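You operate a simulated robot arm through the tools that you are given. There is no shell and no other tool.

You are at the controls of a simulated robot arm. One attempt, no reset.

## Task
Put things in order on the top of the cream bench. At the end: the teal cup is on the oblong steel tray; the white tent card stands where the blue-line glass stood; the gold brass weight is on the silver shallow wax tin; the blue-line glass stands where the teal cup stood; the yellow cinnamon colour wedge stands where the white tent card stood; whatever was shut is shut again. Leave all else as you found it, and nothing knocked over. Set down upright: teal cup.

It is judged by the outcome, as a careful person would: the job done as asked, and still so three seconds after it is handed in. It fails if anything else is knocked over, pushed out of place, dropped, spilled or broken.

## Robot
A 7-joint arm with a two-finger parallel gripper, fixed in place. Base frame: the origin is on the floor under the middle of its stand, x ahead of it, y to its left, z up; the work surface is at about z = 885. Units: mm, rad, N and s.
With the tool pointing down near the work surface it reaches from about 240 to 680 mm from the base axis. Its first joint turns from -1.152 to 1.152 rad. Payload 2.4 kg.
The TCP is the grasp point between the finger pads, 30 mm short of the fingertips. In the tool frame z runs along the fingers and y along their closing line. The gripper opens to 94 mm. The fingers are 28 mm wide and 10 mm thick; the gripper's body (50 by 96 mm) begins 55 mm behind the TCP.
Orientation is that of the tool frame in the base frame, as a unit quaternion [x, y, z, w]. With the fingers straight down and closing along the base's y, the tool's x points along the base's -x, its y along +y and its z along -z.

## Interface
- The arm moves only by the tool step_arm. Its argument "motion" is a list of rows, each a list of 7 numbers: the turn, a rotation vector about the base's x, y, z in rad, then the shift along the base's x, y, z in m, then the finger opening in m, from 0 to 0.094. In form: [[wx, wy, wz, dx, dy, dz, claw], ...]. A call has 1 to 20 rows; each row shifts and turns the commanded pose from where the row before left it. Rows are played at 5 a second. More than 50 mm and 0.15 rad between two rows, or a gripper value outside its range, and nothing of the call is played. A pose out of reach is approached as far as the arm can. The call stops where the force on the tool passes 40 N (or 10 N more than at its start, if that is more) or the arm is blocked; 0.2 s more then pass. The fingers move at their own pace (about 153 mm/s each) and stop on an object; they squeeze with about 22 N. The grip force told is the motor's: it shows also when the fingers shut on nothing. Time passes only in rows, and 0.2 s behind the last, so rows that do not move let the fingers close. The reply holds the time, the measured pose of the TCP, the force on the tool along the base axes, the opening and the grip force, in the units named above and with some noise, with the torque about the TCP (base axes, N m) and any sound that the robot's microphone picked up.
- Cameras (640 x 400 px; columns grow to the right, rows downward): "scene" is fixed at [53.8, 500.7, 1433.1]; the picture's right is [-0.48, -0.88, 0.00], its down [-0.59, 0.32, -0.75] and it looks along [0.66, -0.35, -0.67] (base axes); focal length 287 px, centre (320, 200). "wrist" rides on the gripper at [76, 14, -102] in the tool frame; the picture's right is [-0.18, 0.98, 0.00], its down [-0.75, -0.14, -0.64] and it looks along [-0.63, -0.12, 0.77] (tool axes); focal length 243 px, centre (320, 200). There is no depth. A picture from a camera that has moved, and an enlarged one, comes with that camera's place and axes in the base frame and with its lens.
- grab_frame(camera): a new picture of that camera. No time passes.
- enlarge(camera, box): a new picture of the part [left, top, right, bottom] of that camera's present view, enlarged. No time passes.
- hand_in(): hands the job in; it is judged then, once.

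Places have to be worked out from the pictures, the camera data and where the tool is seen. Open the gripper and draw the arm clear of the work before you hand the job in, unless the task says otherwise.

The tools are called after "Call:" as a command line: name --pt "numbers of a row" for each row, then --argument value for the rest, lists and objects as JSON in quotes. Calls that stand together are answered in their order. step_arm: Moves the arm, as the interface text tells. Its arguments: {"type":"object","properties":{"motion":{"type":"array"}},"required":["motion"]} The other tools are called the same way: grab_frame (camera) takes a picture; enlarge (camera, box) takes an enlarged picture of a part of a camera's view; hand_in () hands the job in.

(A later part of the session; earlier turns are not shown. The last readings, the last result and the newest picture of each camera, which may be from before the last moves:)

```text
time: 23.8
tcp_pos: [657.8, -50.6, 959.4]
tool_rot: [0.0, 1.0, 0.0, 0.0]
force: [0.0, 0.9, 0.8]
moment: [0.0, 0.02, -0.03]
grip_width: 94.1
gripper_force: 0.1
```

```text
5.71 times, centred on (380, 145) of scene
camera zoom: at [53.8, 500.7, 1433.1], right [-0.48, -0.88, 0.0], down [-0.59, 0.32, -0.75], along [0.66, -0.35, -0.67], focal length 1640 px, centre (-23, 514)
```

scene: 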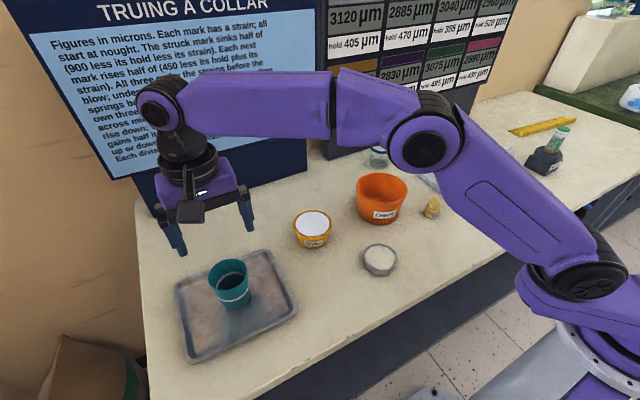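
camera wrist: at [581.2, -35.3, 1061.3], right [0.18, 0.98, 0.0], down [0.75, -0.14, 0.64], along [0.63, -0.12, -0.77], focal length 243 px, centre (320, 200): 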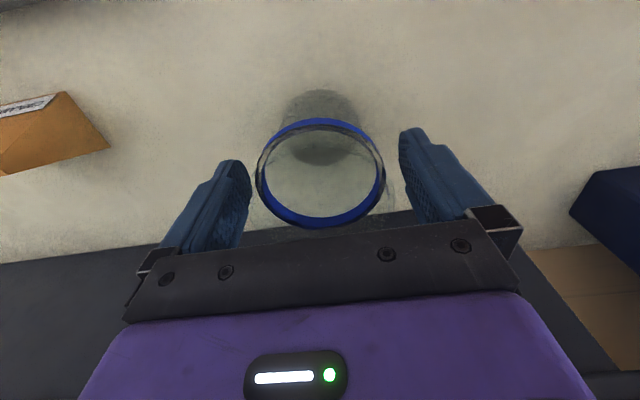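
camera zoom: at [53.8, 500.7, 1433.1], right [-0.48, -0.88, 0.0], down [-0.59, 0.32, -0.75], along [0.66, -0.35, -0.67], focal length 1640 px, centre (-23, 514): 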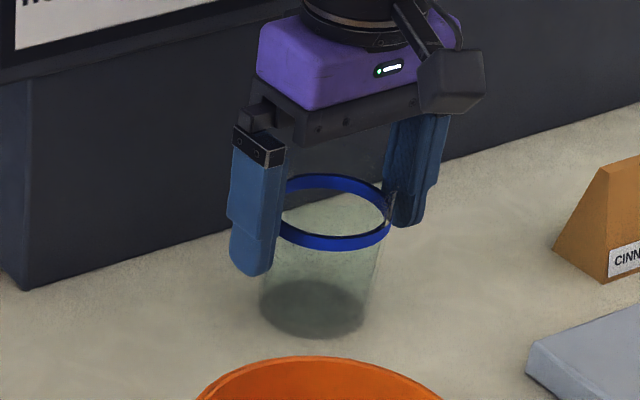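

The fingers straddle the glass evenly. I'll close, then lift only a few millimetres to test the hold.

Call:
step_arm --pt "0 0 0 0 0 0 0.07" --pt "0 0 0 0 0 0 0.03" --pt "0 0 0 0 0 0 0.03" --pt "0 0 0 0 0 0 0.03"

Call:
enlarge --camera "scene" --box '[340, 110, 420, 180]'

Call:
step_arm --pt "0 0 0 0 0 0.004 0.03" --pt "0 0 0 0 0 0.004 0.03" --pt "0 0 0 0 0 0 0.03"

Call:
enlarge --camera "scene" --box '[340, 110, 420, 180]'

```text
time: 24.8
tcp_pos: [658.2, -49.5, 959.0]
tool_rot: [0.0, 1.0, 0.0, 0.001]
force: [0.3, 0.7, 0.4]
moment: [-0.06, -0.07, 0.01]
grip_width: 71.4
gripper_force: 21.6
```

```text
5.71 times, centred on (380, 145) of scene
camera zoom: at [53.8, 500.7, 1433.1], right [-0.48, -0.88, 0.0], down [-0.59, 0.32, -0.75], along [0.66, -0.35, -0.67], focal length 1640 px, centre (-23, 514)
```

zoom: 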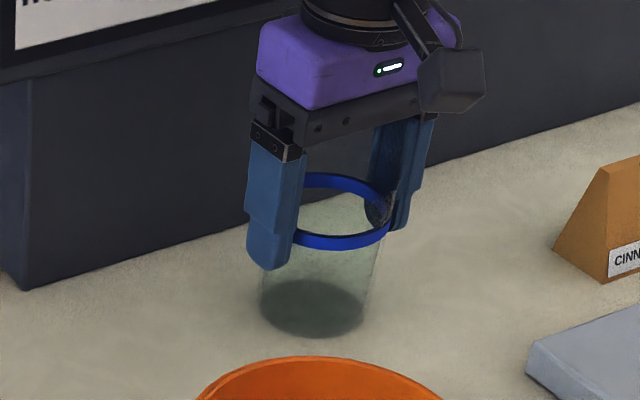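

```text
time: 25.6
tcp_pos: [658.2, -50.0, 967.7]
tool_rot: [0.0, 1.0, -0.001, 0.0]
force: [0.0, 0.7, -1.2]
moment: [-0.02, -0.01, -0.03]
grip_width: 70.7
gripper_force: 21.9
```

```text
5.71 times, centred on (380, 145) of scene
camera zoom: at [53.9, 500.7, 1433.1], right [-0.48, -0.88, 0.0], down [-0.59, 0.32, -0.75], along [0.66, -0.35, -0.67], focal length 1640 px, centre (-23, 514)
```

zoom: 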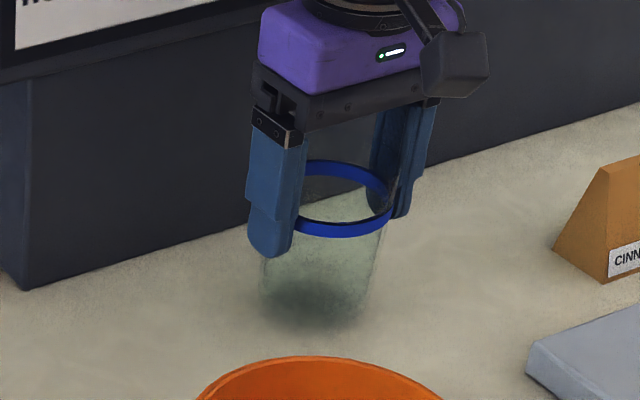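

The glass rose with the gripper, and Fz of about -1.2 N suggests it's empty. I'll lift to about z 1005 and carry it to where the cup stood, (616,106).

Call:
step_arm --pt "0 0 0 0 0 0.015 0.03" --pt "0 0 0 0 0 0.022 0.03" --pt "0 0 0 -0.0038 0.014 0 0.03" --pt "0 0 0 -0.0063 0.0234 0 0.03" --pt "0 0 0 -0.008 0.0296 0 0.03" --pt "0 0 0 -0.008 0.0296 0 0.03" --pt "0 0 0 -0.008 0.0296 0 0.03" --pt "0 0 0 -0.005 0.0187 0 0.03" --pt "0 0 0 -0.0029 0.0111 0 0.03" --pt "0 0 0 0 0 0 0.03"

Call:
grab_frame --camera "wrist"

Call:
enlarge --camera "scene" --box '[310, 100, 410, 200]'

```text
time: 27.8
tcp_pos: [614.9, 106.1, 1003.4]
tool_rot: [0.0, 1.0, -0.001, 0.0]
force: [-0.3, 0.0, -2.4]
moment: [-0.02, 0.02, 0.0]
grip_width: 71.1
gripper_force: 21.9
```

```text
taken
camera wrist: at [538.1, 120.9, 1105.2], right [0.18, 0.98, 0.0], down [0.75, -0.14, 0.64], along [0.63, -0.12, -0.77], focal length 243 px, centre (320, 200)
```

wrist: 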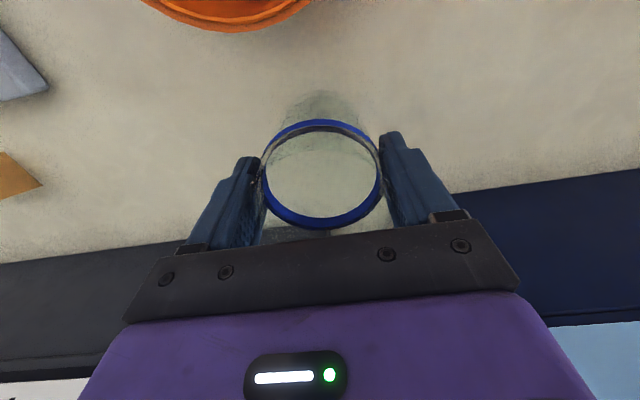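

```text
4.00 times, centred on (360, 150) of scene
camera zoom: at [53.8, 500.7, 1433.1], right [-0.48, -0.88, 0.0], down [-0.59, 0.32, -0.75], along [0.66, -0.35, -0.67], focal length 1148 px, centre (160, 400)
```

zoom: 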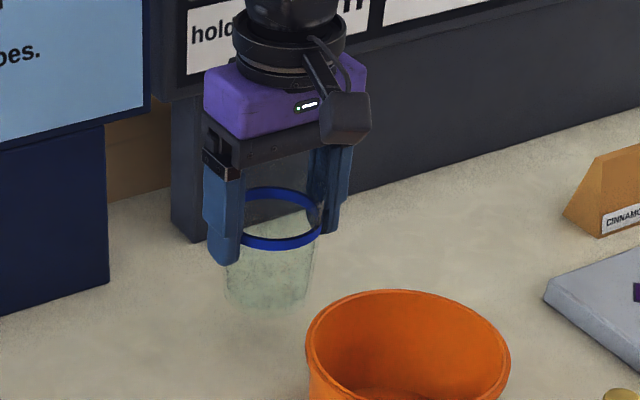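

The glass is upright over the old cup spot. I'll lower quickly to about 967, then in small steps until contact.

Call:
step_arm --pt "0 0 0 0 0 -0.015 0.03" --pt "0 0 0 0 0 -0.015 0.03" --pt "0 0 0 0 0 -0.006 0.03" --pt "0 0 0 0 0 0 0.03"

Call:
step_arm --pt "0 0 0 0 0 -0.003 0.03" --pt "0 0 0 0 0 0 0.03"

Call:
step_arm --pt "0 0 0 0 0 -0.002 0.03" --pt "0 0 0 0 0 0 0.03"

Call:
step_arm --pt "0 0 0 0 0 -0.0015 0.03" --pt "0 0 0 0 0 0 0.03"

```text
time: 28.8
tcp_pos: [614.6, 106.8, 966.9]
tool_rot: [0.0, 1.0, 0.0, 0.0]
force: [-0.1, -0.1, -1.9]
moment: [0.01, 0.0, 0.01]
grip_width: 71.0
gripper_force: 21.8
```

```text
time: 29.4
tcp_pos: [615.4, 107.2, 964.2]
tool_rot: [-0.001, 1.0, 0.0, -0.001]
force: [-0.5, -0.3, -2.0]
moment: [0.01, 0.0, 0.0]
grip_width: 71.1
gripper_force: 22.5
```

```text
time: 30.0
tcp_pos: [615.6, 106.4, 962.0]
tool_rot: [0.0, 1.0, 0.001, 0.0]
force: [0.3, 0.4, -2.2]
moment: [-0.01, 0.0, 0.0]
grip_width: 71.2
gripper_force: 21.7
```

```text
time: 30.6
tcp_pos: [615.3, 105.7, 961.4]
tool_rot: [0.0, 1.0, 0.0, 0.0]
force: [-0.3, 0.0, -1.0]
moment: [0.02, 0.01, 0.03]
grip_width: 70.9
gripper_force: 21.6
```

Fz is starting to ease from -2.2 to -1.0 N, so contact is close. I'll lower a little more.

Call:
step_arm --pt "0 0 0 0 0 -0.0015 0.03" --pt "0 0 0 0 0 0 0.03"

Call:
enlarge --camera "scene" --box '[310, 110, 410, 200]'

```text
time: 31.2
tcp_pos: [617.1, 106.5, 960.1]
tool_rot: [0.0, 1.0, 0.0, 0.0]
force: [-0.9, -0.1, 0.5]
moment: [-0.03, -0.03, -0.01]
grip_width: 71.2
gripper_force: 21.5
```

```text
4.44 times, centred on (360, 155) of scene
camera zoom: at [53.8, 500.7, 1433.1], right [-0.48, -0.88, 0.0], down [-0.59, 0.32, -0.75], along [0.66, -0.35, -0.67], focal length 1275 px, centre (142, 400)
```

zoom: 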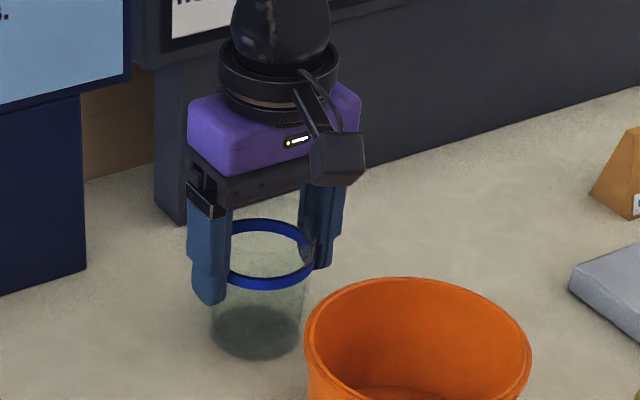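

The weight has gone onto the bench. One last millimetre for firm contact, then I'll open and rise clear.

Call:
step_arm --pt "0 0 0 0 0 -0.001 0.03" --pt "0 0 0 0 0 0 0.03"

Call:
step_arm --pt "0 0 0 0 0 0 0.08" --pt "0 0 0 0 0 0 0.094" --pt "0 0 0 0 0 0.02 0.094" --pt "0 0 0 0 0 0.04 0.094" --pt "0 0 0 0 0 0.04 0.094" --pt "0 0 0 0 0 0.04 0.094" --pt "0 0 0 0 0 0 0.094"

Call:
grab_frame --camera "wrist"

Call:
enlarge --camera "scene" --box '[310, 110, 410, 200]'

```text
time: 31.8
tcp_pos: [616.7, 106.5, 959.2]
tool_rot: [0.0, 1.0, 0.0, 0.001]
force: [-3.3, 0.6, 9.7]
moment: [0.02, 0.05, 0.04]
grip_width: 71.1
gripper_force: 21.9
```

```text
time: 33.4
tcp_pos: [618.6, 104.5, 1098.2]
tool_rot: [0.0, 1.0, 0.0, 0.0]
force: [0.1, 0.0, -0.6]
moment: [0.0, 0.0, -0.02]
grip_width: 93.9
gripper_force: 0.0
```

```text
taken
camera wrist: at [542.5, 120.3, 1200.2], right [0.18, 0.98, 0.0], down [0.75, -0.14, 0.64], along [0.63, -0.12, -0.77], focal length 243 px, centre (320, 200)
```

wrist: 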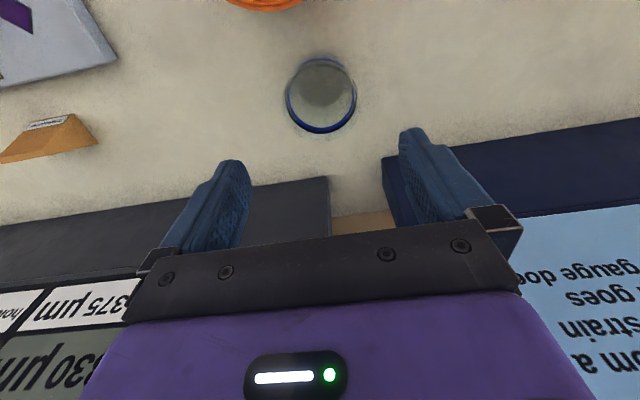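

```text
4.44 times, centred on (360, 155) of scene
camera zoom: at [53.8, 500.7, 1433.1], right [-0.48, -0.88, 0.0], down [-0.59, 0.32, -0.75], along [0.66, -0.35, -0.67], focal length 1275 px, centre (142, 400)
```

zoom: 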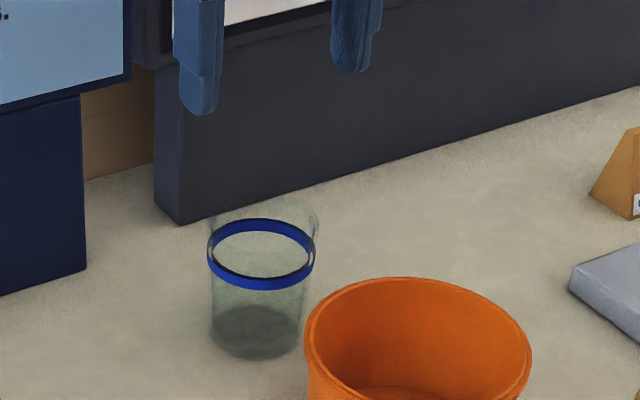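

The glass now stands on the cup's old spot; its base projection matches the cup's earlier one to within about 2 mm. Next is the tent card, so I'll fly over it while turning the gripper -1.38 rad so it closes across the ridge.

Call:
step_arm --pt "0 0 -0.0986 -0.009 -0.0412 0 0.094" --pt "0 0 -0.0986 -0.009 -0.0412 0 0.094" --pt "0 0 -0.0986 -0.009 -0.0412 0 0.094" --pt "0 0 -0.0986 -0.009 -0.0412 0 0.094" --pt "0 0 -0.0986 -0.009 -0.0412 0 0.094" --pt "0 0 -0.0986 -0.009 -0.0412 0 0.094" --pt "0 0 -0.0986 -0.009 -0.0412 0 0.094" --pt "0 0 -0.0986 -0.009 -0.0412 0 0.094" --pt "0 0 -0.0986 -0.009 -0.0412 0 0.094" --pt "0 0 -0.0986 -0.009 -0.0412 0 0.094" --pt "0 0 -0.0986 -0.009 -0.0412 0 0.094" --pt "0 0 -0.0986 -0.009 -0.0412 0 0.094" --pt "0 0 -0.0986 -0.009 -0.0412 0 0.094" --pt "0 0 -0.0986 -0.009 -0.0412 0 0.094" --pt "0 0 0 0 0 0 0.094"

Call:
grab_frame --camera "wrist"

Call:
grab_frame --camera "scene"

```text
time: 36.6
tcp_pos: [474.6, -455.8, 1097.6]
tool_rot: [0.637, 0.771, 0.0, 0.0]
force: [0.0, 0.0, -0.3]
moment: [0.0, 0.0, -0.01]
grip_width: 94.1
gripper_force: 0.0
out of reach, approached as far as the arm can: row 14
```

```text
taken
camera wrist: at [474.3, -379.5, 1200.1], right [1.0, 0.0, 0.0], down [0.0, -0.77, 0.64], along [0.0, -0.64, -0.77], focal length 243 px, centre (320, 200)
```

wrist: 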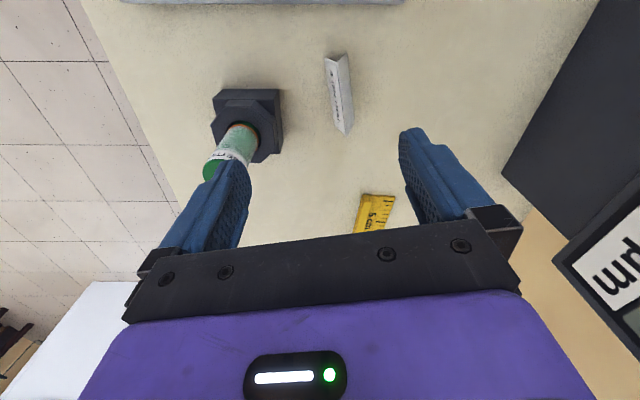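

```text
taken
```

scene: 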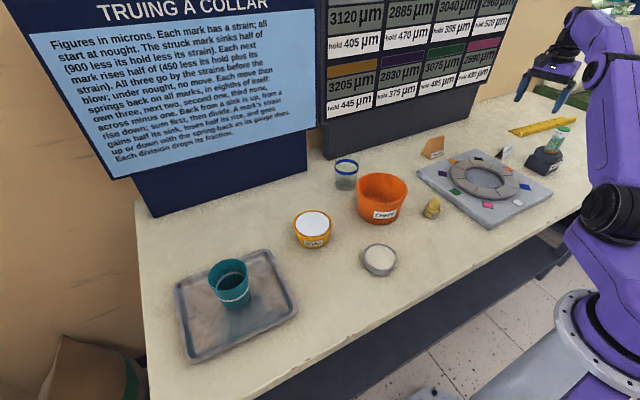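

The card at radius ≈680 mm is right at the reach limit at this height. I'll enlarge the wrist view to fix the card's exact position and turn.

Call:
enlarge --camera "wrist" --box '[300, 40, 380, 150]'

Call:
enlarge --camera "scene" --box '[480, 130, 530, 170]'

Call:
enlarge --camera "scene" --box '[440, 0, 640, 200]'

```text
3.64 times, centred on (340, 95) of wrist
camera zoom: at [474.3, -379.5, 1200.1], right [1.0, 0.0, 0.0], down [0.0, -0.77, 0.64], along [0.0, -0.64, -0.77], focal length 882 px, centre (247, 582)
```

zoom: 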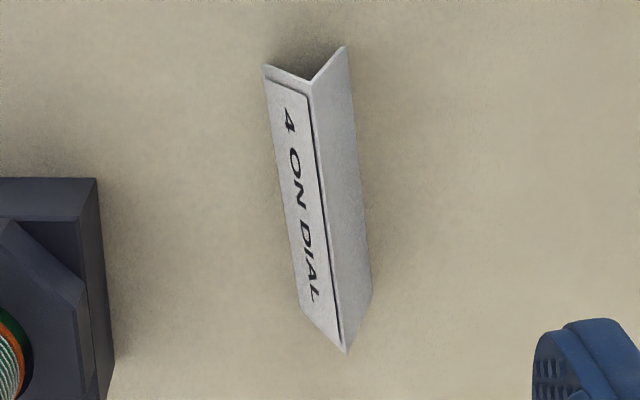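

```text
10.00 times, centred on (505, 150) of scene
camera zoom: at [53.8, 500.6, 1433.1], right [-0.48, -0.88, 0.0], down [-0.59, 0.32, -0.75], along [0.66, -0.35, -0.67], focal length 2870 px, centre (-1530, 700)
```

zoom: 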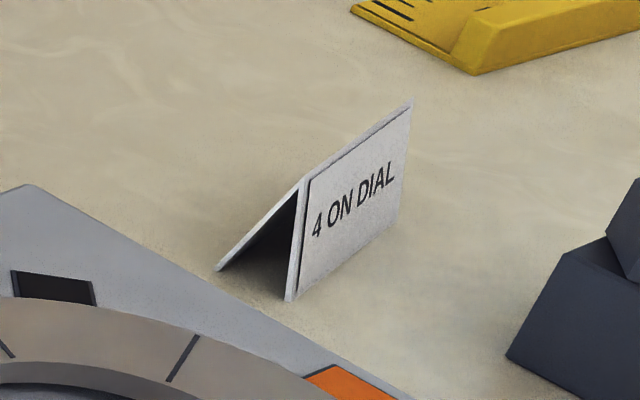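

```text
2.00 times, centred on (540, 100) of scene
camera zoom: at [53.8, 500.6, 1433.1], right [-0.48, -0.88, 0.0], down [-0.59, 0.32, -0.75], along [0.66, -0.35, -0.67], focal length 574 px, centre (-120, 400)
```

zoom: 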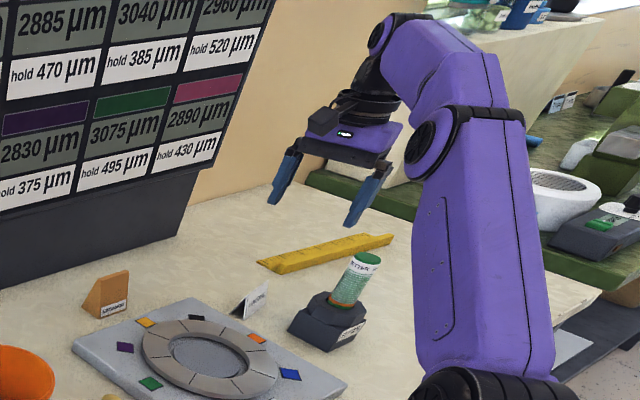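

From the straight-down view the card's corners are about (479,-432), (505,-426), (495,-511) and (520,-506). That puts its centre at (499.6,-468.6) and the ridge top at about z 926. The radius is 685 mm, so I'll grip about 20 mm nearer me along the ridge, at about (496,-449). I'll lower a bit first and see where the commanded pose sits.

Call:
step_arm --pt "0 0 0 0 0.01 -0.02 0.094" --pt "0 0 0 0 0.01 -0.02 0.094" --pt "0 0 0 0 0 0 0.094"

Call:
grab_frame --camera "wrist"

```text
time: 37.4
tcp_pos: [475.8, -437.1, 1057.2]
tool_rot: [0.637, 0.771, 0.0, 0.0]
force: [0.6, -0.1, -0.5]
moment: [-0.02, -0.01, -0.02]
grip_width: 94.2
gripper_force: 0.0
```

```text
taken
camera wrist: at [473.7, -358.1, 1158.9], right [1.0, 0.01, 0.0], down [0.0, -0.77, 0.64], along [0.0, -0.64, -0.77], focal length 243 px, centre (320, 200)
```

wrist: 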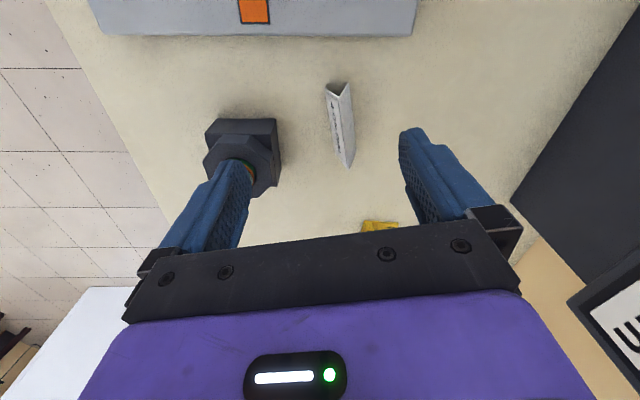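

The commanded pose stays where the arm actually stopped. I'll move to (496,-449) at about z 1000 with the fingers opened only 60 mm, which leaves more room from the setter block.

Call:
step_arm --pt "0 0 0 0.01 -0.006 -0.025 0.06" --pt "0 0 0 0.011 -0.007 -0.03 0.06" --pt "0 0 0 0 0 0 0.06"

Call:
grab_frame --camera "wrist"

Call:
enlarge --camera "wrist" --box '[270, 80, 390, 200]'

Call:
enlarge --camera "scene" --box '[440, 60, 600, 190]'

```text
time: 38.2
tcp_pos: [494.6, -449.7, 1003.6]
tool_rot: [0.637, 0.771, -0.001, 0.001]
force: [-0.7, 0.3, 0.9]
moment: [0.01, 0.0, 0.04]
grip_width: 59.8
gripper_force: 0.1
```

```text
taken
camera wrist: at [494.2, -370.6, 1104.7], right [1.0, 0.01, 0.0], down [0.0, -0.77, 0.64], along [0.0, -0.64, -0.77], focal length 243 px, centre (320, 200)
```

wrist: 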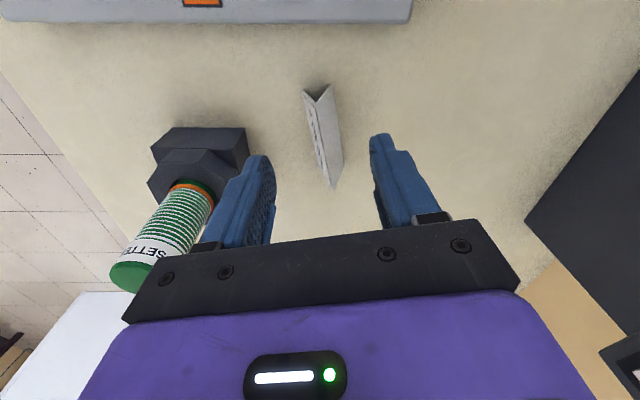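

```text
3.33 times, centred on (330, 140) of wrist
camera zoom: at [494.2, -370.6, 1104.7], right [1.0, 0.01, 0.0], down [0.0, -0.77, 0.64], along [0.0, -0.64, -0.77], focal length 809 px, centre (287, 400)
```

zoom: 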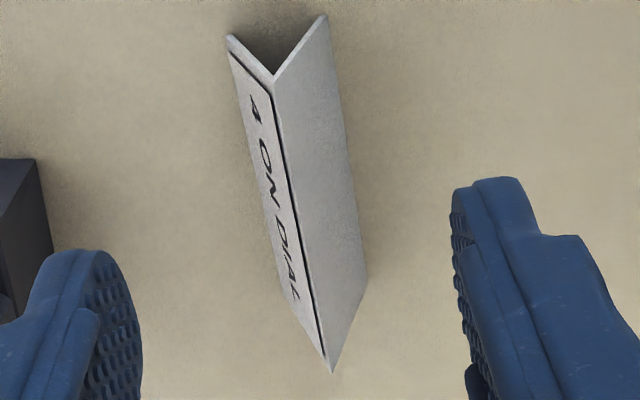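

```text
3.08 times, centred on (520, 125) of scene
camera zoom: at [53.8, 500.7, 1433.1], right [-0.48, -0.88, 0.0], down [-0.59, 0.32, -0.75], along [0.66, -0.35, -0.67], focal length 883 px, centre (-295, 431)
```

zoom: 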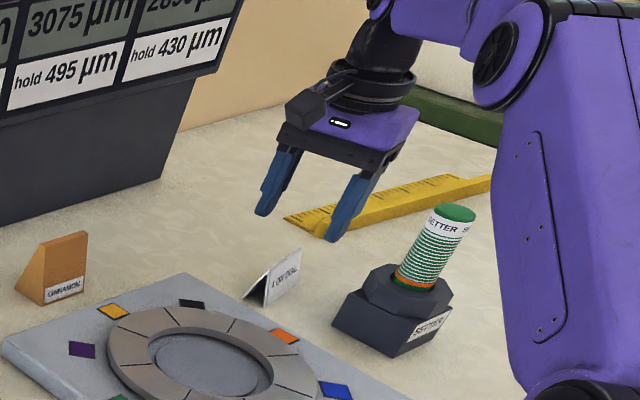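

Second view agrees: ridge through (491.5,-429.3)–(507,-508), height about 42 mm, and the TCP lies on the ridge line. Lowering so the fingertips sit just above the bench on both sides of the card.

Call:
step_arm --pt "0 0 0 0.0005 -0.001 -0.03 0.06" --pt "0 0 0 0 0 -0.03 0.06" --pt "0 0 0 0 0 -0.018 0.06" --pt "0 0 0 0 0 0 0.06"

Call:
grab_frame --camera "wrist"

Call:
enlarge --camera "scene" --box '[460, 90, 560, 180]'

```text
time: 39.2
tcp_pos: [496.3, -448.5, 923.6]
tool_rot: [0.637, 0.771, 0.0, 0.0]
force: [-0.1, 0.5, -0.5]
moment: [-0.01, 0.01, 0.03]
grip_width: 59.8
gripper_force: 0.1
```

```text
taken
camera wrist: at [495.4, -370.9, 1025.7], right [1.0, 0.01, 0.0], down [0.0, -0.77, 0.64], along [0.0, -0.64, -0.77], focal length 243 px, centre (320, 200)
```

wrist: 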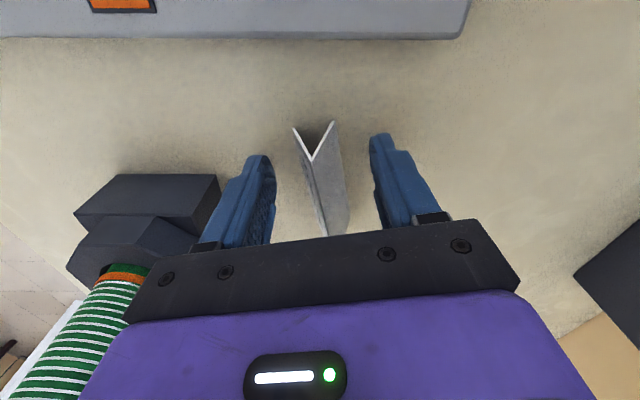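

```text
4.44 times, centred on (510, 135) of scene
camera zoom: at [53.8, 500.7, 1433.1], right [-0.48, -0.88, 0.0], down [-0.59, 0.32, -0.75], along [0.66, -0.35, -0.67], focal length 1275 px, centre (-524, 489)
```

zoom: 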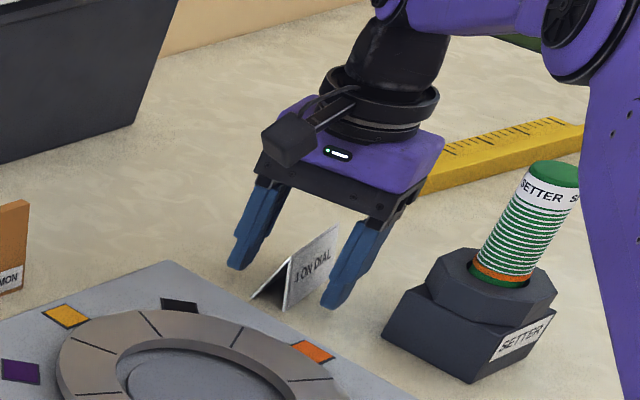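

The fingers straddle the card cleanly and the setter is well clear. I'll go down 5 mm more, then close gently on the card.

Call:
step_arm --pt "0 0 0 0 0 -0.003 0.06" --pt "0 0 0 0 0 -0.003 0.06" --pt "0 0 0 0 0 0 0.06"

Call:
step_arm --pt "0 0 0 0 0 0 0.04" --pt "0 0 0 0 0 0 0.03" --pt "0 0 0 0 0 0 0.02" --pt "0 0 0 0 0 0 0.01" --pt "0 0 0 0 0 0 0.01"

Call:
grab_frame --camera "wrist"

Call:
enlarge --camera "scene" --box '[460, 90, 560, 180]'

```text
time: 40.0
tcp_pos: [495.4, -449.6, 918.3]
tool_rot: [0.637, 0.771, 0.0, 0.0]
force: [-0.1, 0.0, 0.2]
moment: [0.0, 0.01, 0.0]
grip_width: 60.1
gripper_force: 0.1
```

```text
time: 41.2
tcp_pos: [495.9, -449.1, 917.8]
tool_rot: [0.637, 0.771, 0.001, 0.0]
force: [0.2, -0.3, -0.2]
moment: [-0.01, -0.02, 0.02]
grip_width: 23.2
gripper_force: 22.2
```

```text
taken
camera wrist: at [494.8, -371.1, 1019.5], right [1.0, 0.01, 0.0], down [0.0, -0.77, 0.64], along [0.0, -0.64, -0.77], focal length 243 px, centre (320, 200)
```

wrist: 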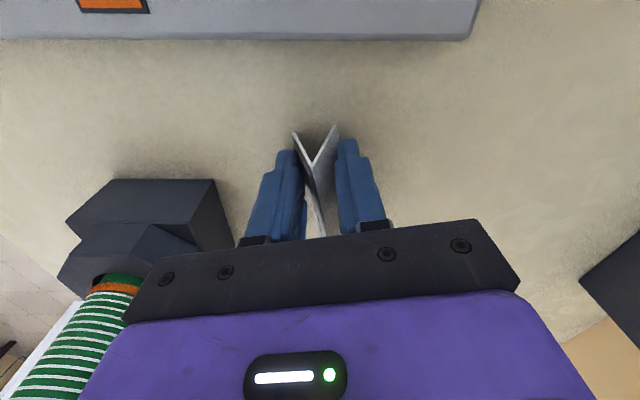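

```text
4.44 times, centred on (510, 135) of scene
camera zoom: at [53.8, 500.7, 1433.1], right [-0.48, -0.88, 0.0], down [-0.59, 0.32, -0.75], along [0.66, -0.35, -0.67], focal length 1275 px, centre (-524, 489)
```

zoom: 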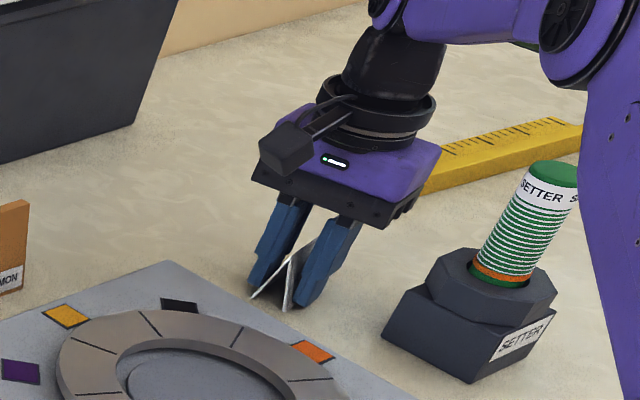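

The fingers stopped at 23 mm on the card near its base. I'll lift just 3 mm and see whether it follows.

Call:
step_arm --pt "0 0 0 0 0 0.0015 0.01" --pt "0 0 0 0 0 0.0015 0.01" --pt "0 0 0 0 0 0 0.01"

Call:
grab_frame --camera "wrist"

Call:
enlarge --camera "scene" --box '[480, 130, 530, 170]'

```text
time: 42.0
tcp_pos: [496.0, -448.9, 920.5]
tool_rot: [0.636, 0.771, 0.0, 0.0]
force: [-0.6, -0.9, 0.2]
moment: [-0.01, -0.01, -0.01]
grip_width: 23.2
gripper_force: 21.8
```

```text
taken
camera wrist: at [496.1, -371.2, 1022.1], right [1.0, 0.01, 0.0], down [0.0, -0.77, 0.64], along [0.0, -0.64, -0.77], focal length 243 px, centre (320, 200)
```

wrist: 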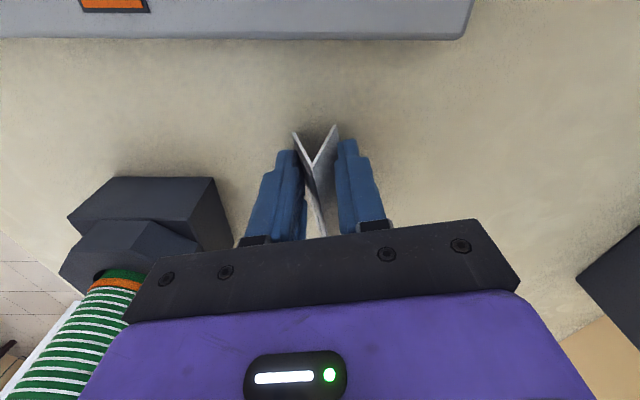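

```text
10.00 times, centred on (505, 150) of scene
camera zoom: at [53.8, 500.7, 1433.1], right [-0.48, -0.88, 0.0], down [-0.59, 0.32, -0.75], along [0.66, -0.35, -0.67], focal length 2870 px, centre (-1530, 700)
```

zoom: 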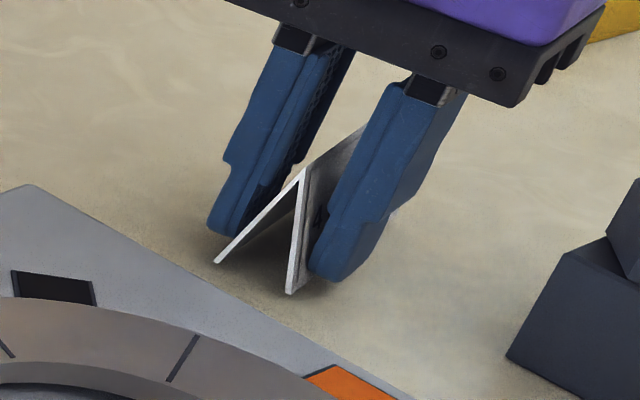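

The card rose with the fingers and the grip width hasn't changed. I'll lift higher and re-check before travelling.

Call:
step_arm --pt "0 0 0 0 0 0.006 0.01" --pt "0 0 0 0 0 0.012 0.01" --pt "0 0 0 0 0 0.02 0.01" --pt "0 0 0 0 0 0.02 0.01" --pt "0 0 0 0 0 0.012 0.01" --pt "0 0 0 0 0 0 0.01"

Call:
grab_frame --camera "wrist"

Call:
enlarge --camera "scene" --box '[470, 100, 550, 170]'

```text
time: 43.4
tcp_pos: [498.2, -448.5, 989.6]
tool_rot: [0.637, 0.771, 0.0, 0.0]
force: [-0.2, 0.5, 0.1]
moment: [0.01, 0.05, 0.0]
grip_width: 22.5
gripper_force: 22.6
```

```text
taken
camera wrist: at [497.3, -370.4, 1092.3], right [1.0, 0.01, 0.0], down [0.0, -0.77, 0.64], along [0.0, -0.64, -0.77], focal length 243 px, centre (320, 200)
```

wrist: 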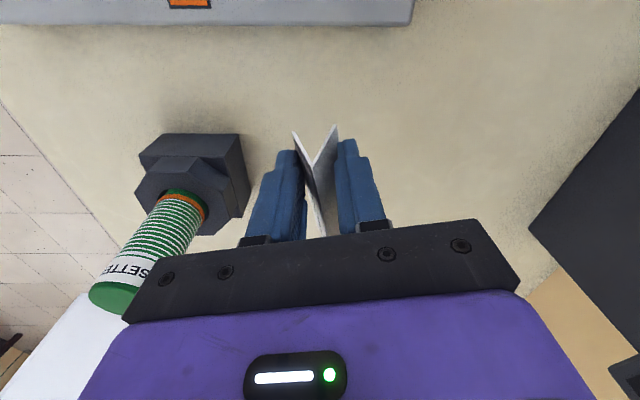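

```text
5.71 times, centred on (510, 135) of scene
camera zoom: at [53.8, 500.7, 1433.1], right [-0.48, -0.88, 0.0], down [-0.59, 0.32, -0.75], along [0.66, -0.35, -0.67], focal length 1640 px, centre (-766, 571)
```

zoom: 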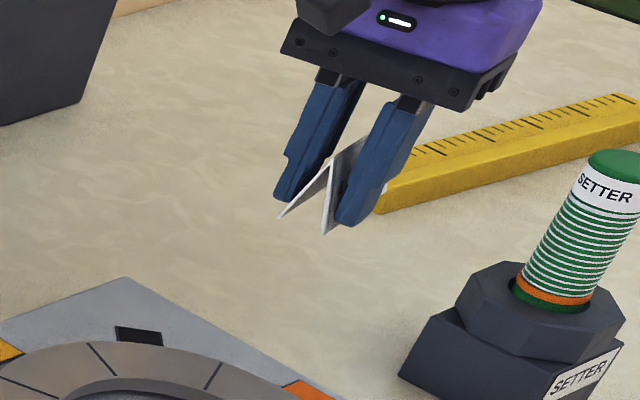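

The card is held steady. I'll carry it over the back of the bench at about z 1030, clear of the slab and wedge, to the glass's old spot. The TCP target is about (654,-30), because the card's centre is offset (+3,-20) from the TCP.

Call:
step_arm --pt "0 0 0 0.0053 0.014 0.01 0.01" --pt "0 0 0 0.0088 0.0234 0.01 0.01" --pt "0 0 0 0.0113 0.0299 0.01 0.01" --pt "0 0 0 0.0119 0.0318 0.01 0.01" --pt "0 0 0 0.0119 0.0318 0 0.01" --pt "0 0 0 0.0119 0.0318 0 0.01" --pt "0 0 0 0.0119 0.0318 0 0.01" --pt "0 0 0 0.0119 0.0318 0 0.01" --pt "0 0 0 0.0119 0.0318 0 0.01" --pt "0 0 0 0.0119 0.0318 0 0.01" --pt "0 0 0 0.0119 0.0318 0 0.01" --pt "0 0 0 0.0119 0.0318 0 0.01" --pt "0 0 0 0.0113 0.0299 0 0.01" --pt "0 0 0 0.0077 0.0206 0 0.01" --pt "0 0 0 0.0053 0.014 0 0.01" --pt "0 0 0 0 0 0 0.01"

Call:
grab_frame --camera "wrist"

Call:
enlarge --camera "scene" --box '[320, 50, 470, 200]'

```text
time: 46.8
tcp_pos: [654.0, -31.5, 1033.5]
tool_rot: [0.637, 0.771, 0.0, 0.0]
force: [0.3, -0.6, -0.7]
moment: [0.02, 0.0, 0.0]
grip_width: 22.3
gripper_force: 22.1
```

```text
taken
camera wrist: at [652.8, 46.5, 1134.9], right [1.0, 0.01, 0.0], down [0.0, -0.77, 0.64], along [0.0, -0.64, -0.77], focal length 243 px, centre (320, 200)
```

wrist: 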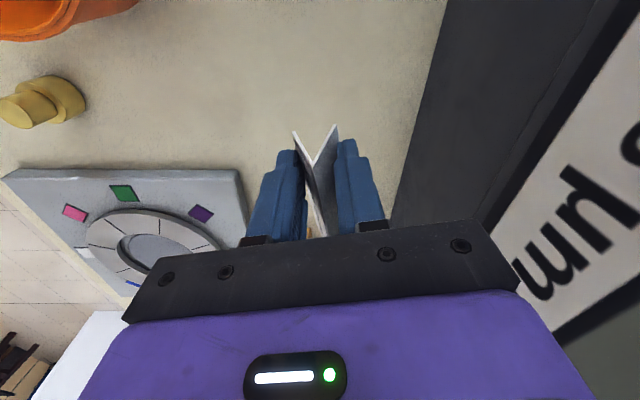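

```text
2.67 times, centred on (395, 125) of scene
camera zoom: at [53.8, 500.7, 1433.1], right [-0.48, -0.88, 0.0], down [-0.59, 0.32, -0.75], along [0.66, -0.35, -0.67], focal length 765 px, centre (120, 400)
```

zoom: 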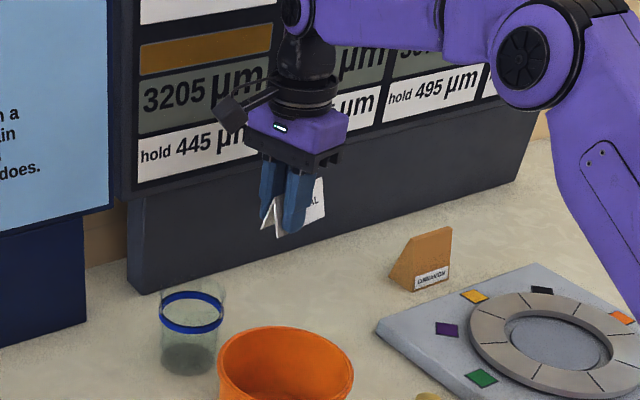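

The card is over the target, still held at about 22 mm. I'll lower to just above the bench and then in small steps.

Call:
step_arm --pt "0 0 0 0.0005 0.001 -0.025 0.01" --pt "0 0 0 0 0 -0.03 0.01" --pt "0 0 0 0 0 -0.03 0.01" --pt "0 0 0 0 0 -0.02 0.01" --pt "0 0 0 0 0 0 0.01"

Call:
enlarge --camera "scene" --box '[340, 100, 440, 180]'

Call:
step_arm --pt "0 0 0 0 0 -0.003 0.01" --pt "0 0 0 0 0 0 0.01"

Call:
step_arm --pt "0 0 0 0 0 -0.002 0.01" --pt "0 0 0 0 0 0 0.01"

```text
time: 48.0
tcp_pos: [653.9, -30.9, 925.3]
tool_rot: [0.636, 0.771, 0.0, 0.0]
force: [0.8, 0.3, 0.2]
moment: [0.01, -0.04, -0.01]
grip_width: 22.4
gripper_force: 22.2
```

```text
5.00 times, centred on (390, 140) of scene
camera zoom: at [53.8, 500.7, 1433.1], right [-0.48, -0.88, 0.0], down [-0.59, 0.32, -0.75], along [0.66, -0.35, -0.67], focal length 1435 px, centre (-30, 500)
```

zoom: 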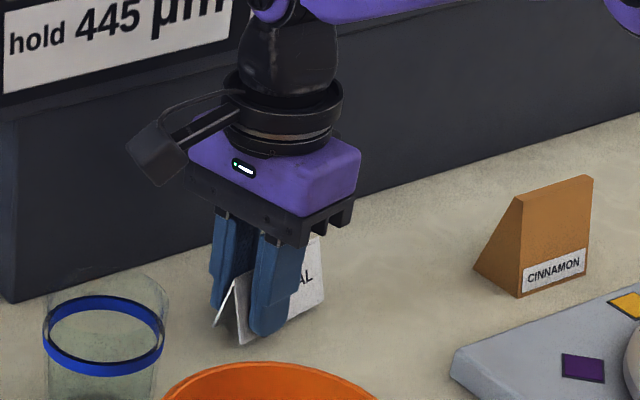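

```text
time: 48.6
tcp_pos: [654.5, -29.8, 923.1]
tool_rot: [0.637, 0.771, 0.0, 0.0]
force: [-0.3, 0.2, 0.3]
moment: [-0.03, 0.03, 0.0]
grip_width: 22.2
gripper_force: 22.1
```

```text
time: 49.2
tcp_pos: [653.3, -30.0, 919.3]
tool_rot: [0.637, 0.771, 0.0, 0.0]
force: [0.3, -0.1, 0.3]
moment: [0.03, 0.0, -0.01]
grip_width: 21.8
gripper_force: 21.4
```

Call:
enlarge --camera "scene" --box '[360, 130, 410, 175]'

Call:
step_arm --pt "0 0 0 0 0 -0.0015 0.01" --pt "0 0 0 0 0 0 0.01"

Call:
enlarge --camera "scene" --box '[360, 130, 410, 175]'

```text
8.89 times, centred on (385, 152) of scene
camera zoom: at [53.8, 500.7, 1433.1], right [-0.48, -0.88, 0.0], down [-0.59, 0.32, -0.75], along [0.66, -0.35, -0.67], focal length 2551 px, centre (-258, 622)
```

zoom: 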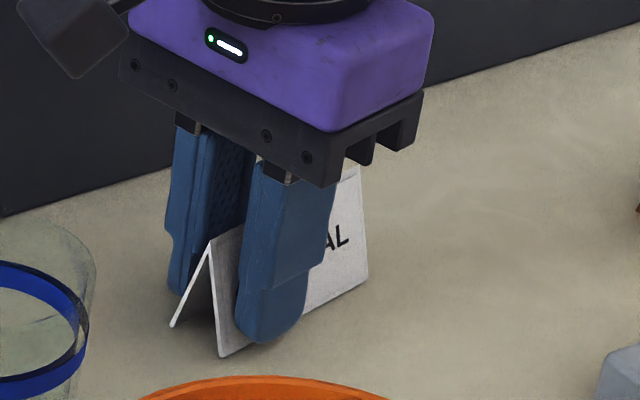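

```text
time: 49.8
tcp_pos: [654.9, -30.7, 920.0]
tool_rot: [0.637, 0.771, 0.0, -0.001]
force: [0.3, -0.1, 0.2]
moment: [0.03, -0.02, -0.01]
grip_width: 21.9
gripper_force: 22.3
```

```text
8.89 times, centred on (385, 152) of scene
camera zoom: at [53.8, 500.7, 1433.1], right [-0.48, -0.88, 0.0], down [-0.59, 0.32, -0.75], along [0.66, -0.35, -0.67], focal length 2551 px, centre (-258, 622)
```

zoom: 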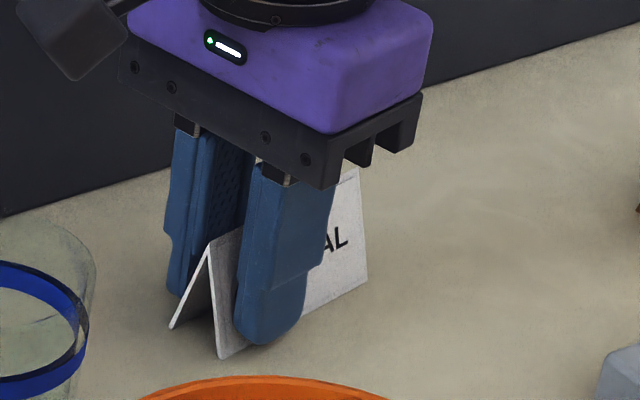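

Fz hasn't changed yet, so the card is a millimetre or two up. I'll continue in 1 mm steps.

Call:
step_arm --pt "0 0 0 0 0 -0.001 0.01" --pt "0 0 0 0 0 0 0.01"

Call:
step_arm --pt "0 0 0 0 0 -0.001 0.01" --pt "0 0 0 0 0 0 0.01"

Call:
enlarge --camera "scene" --box '[360, 130, 410, 175]'

```text
time: 50.4
tcp_pos: [654.4, -30.0, 919.4]
tool_rot: [0.637, 0.771, 0.001, 0.0]
force: [-1.7, 0.9, 8.0]
moment: [-0.06, 0.02, -0.03]
grip_width: 21.9
gripper_force: 21.9
```

```text
time: 51.0
tcp_pos: [655.0, -30.5, 919.3]
tool_rot: [0.637, 0.771, 0.001, 0.002]
force: [0.4, -0.5, 17.4]
moment: [-0.09, -0.01, -0.01]
grip_width: 21.8
gripper_force: 22.2
```

```text
8.89 times, centred on (385, 152) of scene
camera zoom: at [53.4, 500.7, 1433.1], right [-0.48, -0.88, 0.0], down [-0.59, 0.32, -0.75], along [0.66, -0.35, -0.67], focal length 2551 px, centre (-258, 622)
```

zoom: 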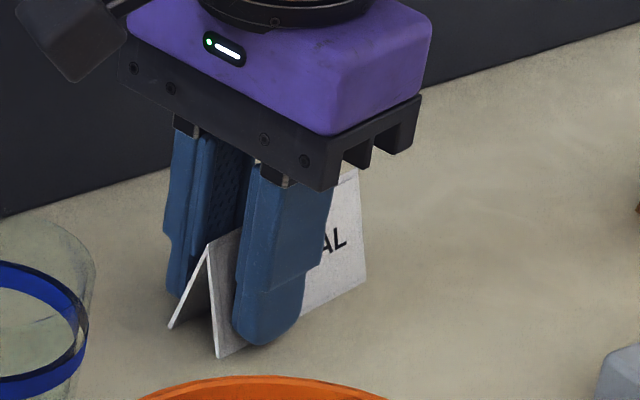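

The card is on the bench (Fz up to 17 N). I'll ease off 1 mm, open the fingers partly, and rise straight up.

Call:
step_arm --pt "0 0 0 0 0 0.001 0.01" --pt "0 0 0 0 0 0 0.03" --pt "0 0 0 0 0 0 0.055" --pt "0 0 0 0 0 0 0.055"

Call:
enlarge --camera "scene" --box '[360, 130, 410, 175]'

Call:
grab_frame --camera "wrist"

```text
time: 52.0
tcp_pos: [654.5, -29.7, 919.6]
tool_rot: [0.636, 0.771, 0.0, 0.0]
force: [-0.6, -0.6, 0.2]
moment: [-0.01, 0.01, 0.02]
grip_width: 55.0
gripper_force: 0.0
```

```text
8.89 times, centred on (385, 152) of scene
camera zoom: at [53.8, 500.7, 1433.1], right [-0.48, -0.88, 0.0], down [-0.59, 0.32, -0.75], along [0.66, -0.35, -0.67], focal length 2551 px, centre (-258, 622)
```

zoom: 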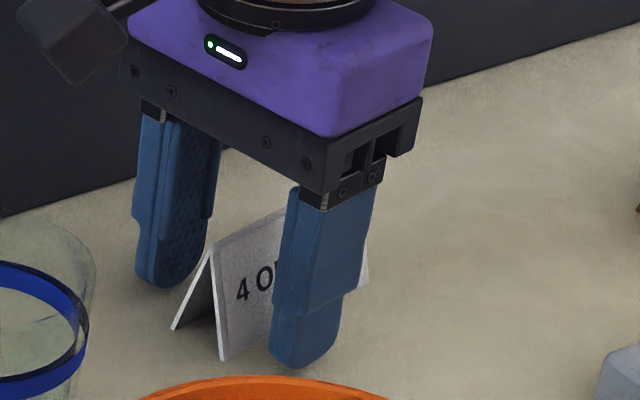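

```text
taken
camera wrist: at [653.3, 47.4, 1019.9], right [1.0, 0.01, 0.0], down [0.0, -0.77, 0.64], along [0.0, -0.64, -0.77], focal length 243 px, centre (320, 200)
```

wrist: 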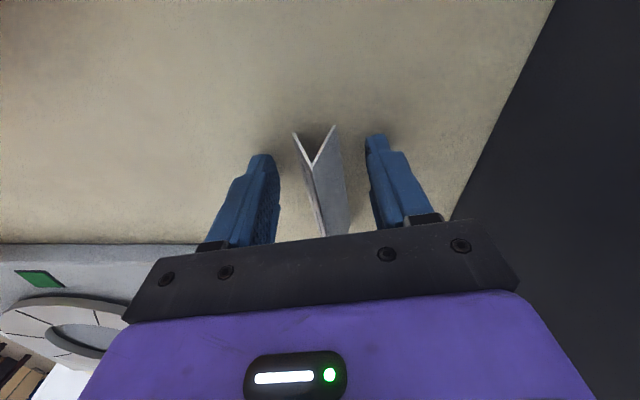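

The card stands on its own. I'll rise, turn the gripper back to closing along y, and move over the wedge.

Call:
step_arm --pt "0 0 0 0 0 0.02 0.055" --pt "0 0 0 0 0 0.04 0.055" --pt "0 0 0 0 0 0.04 0.055" --pt "0 0 0 0 0 0.04 0.055" --pt "0 0 0.138 -0.0041 -0.0219 0 0.094" --pt "0 0 0.138 -0.0041 -0.0219 0 0.094" --pt "0 0 0.138 -0.0041 -0.0219 0 0.094" --pt "0 0 0.138 -0.0041 -0.0219 0 0.094" --pt "0 0 0.138 -0.0041 -0.0219 0 0.094" --pt "0 0 0.138 -0.0041 -0.0219 0 0.094" --pt "0 0 0.138 -0.0041 -0.0219 0 0.094" --pt "0 0 0.138 -0.0041 -0.0219 0 0.094" --pt "0 0 0.138 -0.0041 -0.0219 0 0.094" --pt "0 0 0.138 -0.0041 -0.0219 0 0.094" --pt "0 0 0 0 0 0 0.094"

Call:
grab_frame --camera "wrist"

Call:
enlarge --camera "wrist" --box '[250, 50, 390, 170]'

Call:
enlarge --camera "scene" --box '[320, 90, 480, 200]'

```text
time: 55.2
tcp_pos: [615.5, -250.3, 1058.2]
tool_rot: [-0.001, 1.0, 0.0, 0.001]
force: [0.1, 0.8, 0.0]
moment: [0.0, 0.01, 0.01]
grip_width: 93.8
gripper_force: 0.0
```

```text
taken
camera wrist: at [537.7, -235.6, 1159.9], right [0.18, 0.98, 0.0], down [0.75, -0.14, 0.64], along [0.63, -0.12, -0.77], focal length 243 px, centre (320, 200)
```

wrist: 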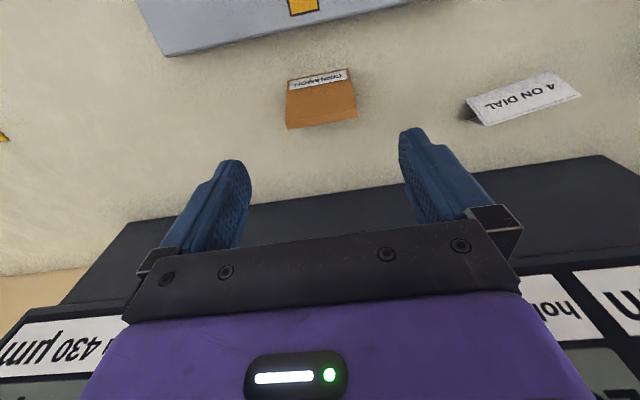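

```text
3.33 times, centred on (320, 110) of wrist
camera zoom: at [537.7, -235.6, 1159.9], right [0.18, 0.98, 0.0], down [0.75, -0.14, 0.64], along [0.63, -0.12, -0.77], focal length 809 px, centre (320, 500)
```

zoom: 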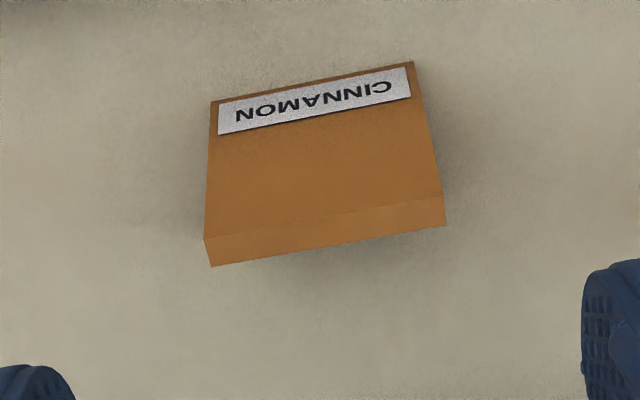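

```text
3.64 times, centred on (400, 145) of scene
camera zoom: at [53.8, 500.6, 1433.1], right [-0.48, -0.88, 0.0], down [-0.59, 0.32, -0.75], along [0.66, -0.35, -0.67], focal length 1043 px, centre (29, 400)
```

zoom: 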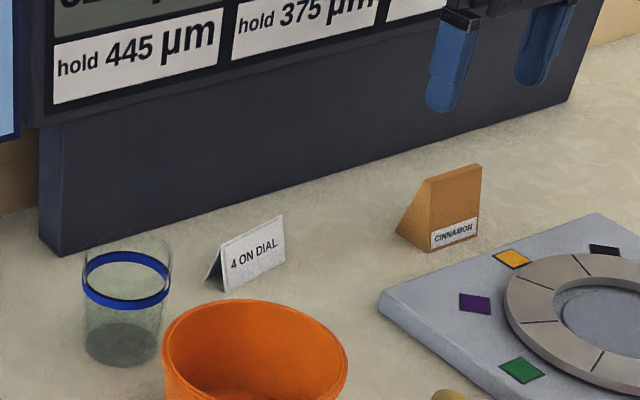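

The card stands well at its new spot. The wedge's front edge is at x≈598, its centre at about (618.5,-250.3) and its yaw is about 0. The destination radius is near the limit, so I'll grip it about 7 mm toward me, at x≈611.5, and lower around it.

Call:
step_arm --pt "0 0 0 -0.0033 -0.0003 -0.035 0.094" --pt "0 0 0 0 0 -0.035 0.094" --pt "0 0 0 0 0 -0.035 0.094" --pt "0 0 0 0 0 -0.02 0.094" --pt "0 0 0 0 0 0 0.094"

Call:
grab_frame --camera "wrist"

Call:
enlarge --camera "scene" --box '[390, 90, 490, 180]'

```text
time: 56.4
tcp_pos: [610.9, -249.2, 934.1]
tool_rot: [0.0, 1.0, 0.0, 0.0]
force: [0.1, 0.4, 0.8]
moment: [-0.03, 0.01, 0.0]
grip_width: 94.1
gripper_force: 0.1
```

```text
taken
camera wrist: at [535.1, -234.4, 1035.9], right [0.18, 0.98, 0.0], down [0.75, -0.14, 0.64], along [0.63, -0.12, -0.77], focal length 243 px, centre (320, 200)
```

wrist: 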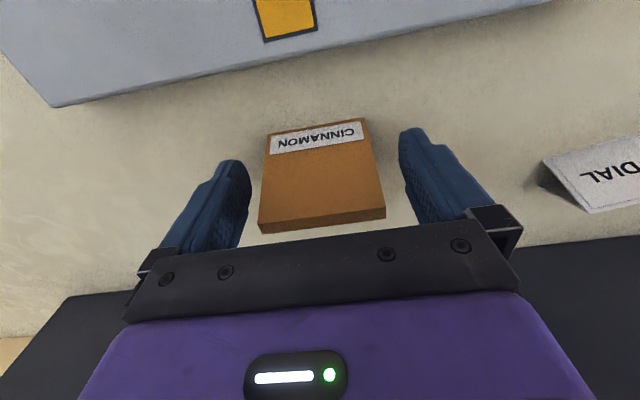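

```text
4.44 times, centred on (440, 135) of scene
camera zoom: at [53.8, 500.7, 1433.1], right [-0.48, -0.88, 0.0], down [-0.59, 0.32, -0.75], along [0.66, -0.35, -0.67], focal length 1275 px, centre (-213, 489)
```

zoom: 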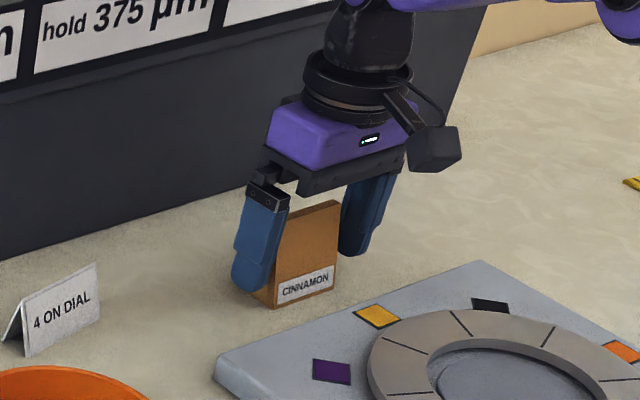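

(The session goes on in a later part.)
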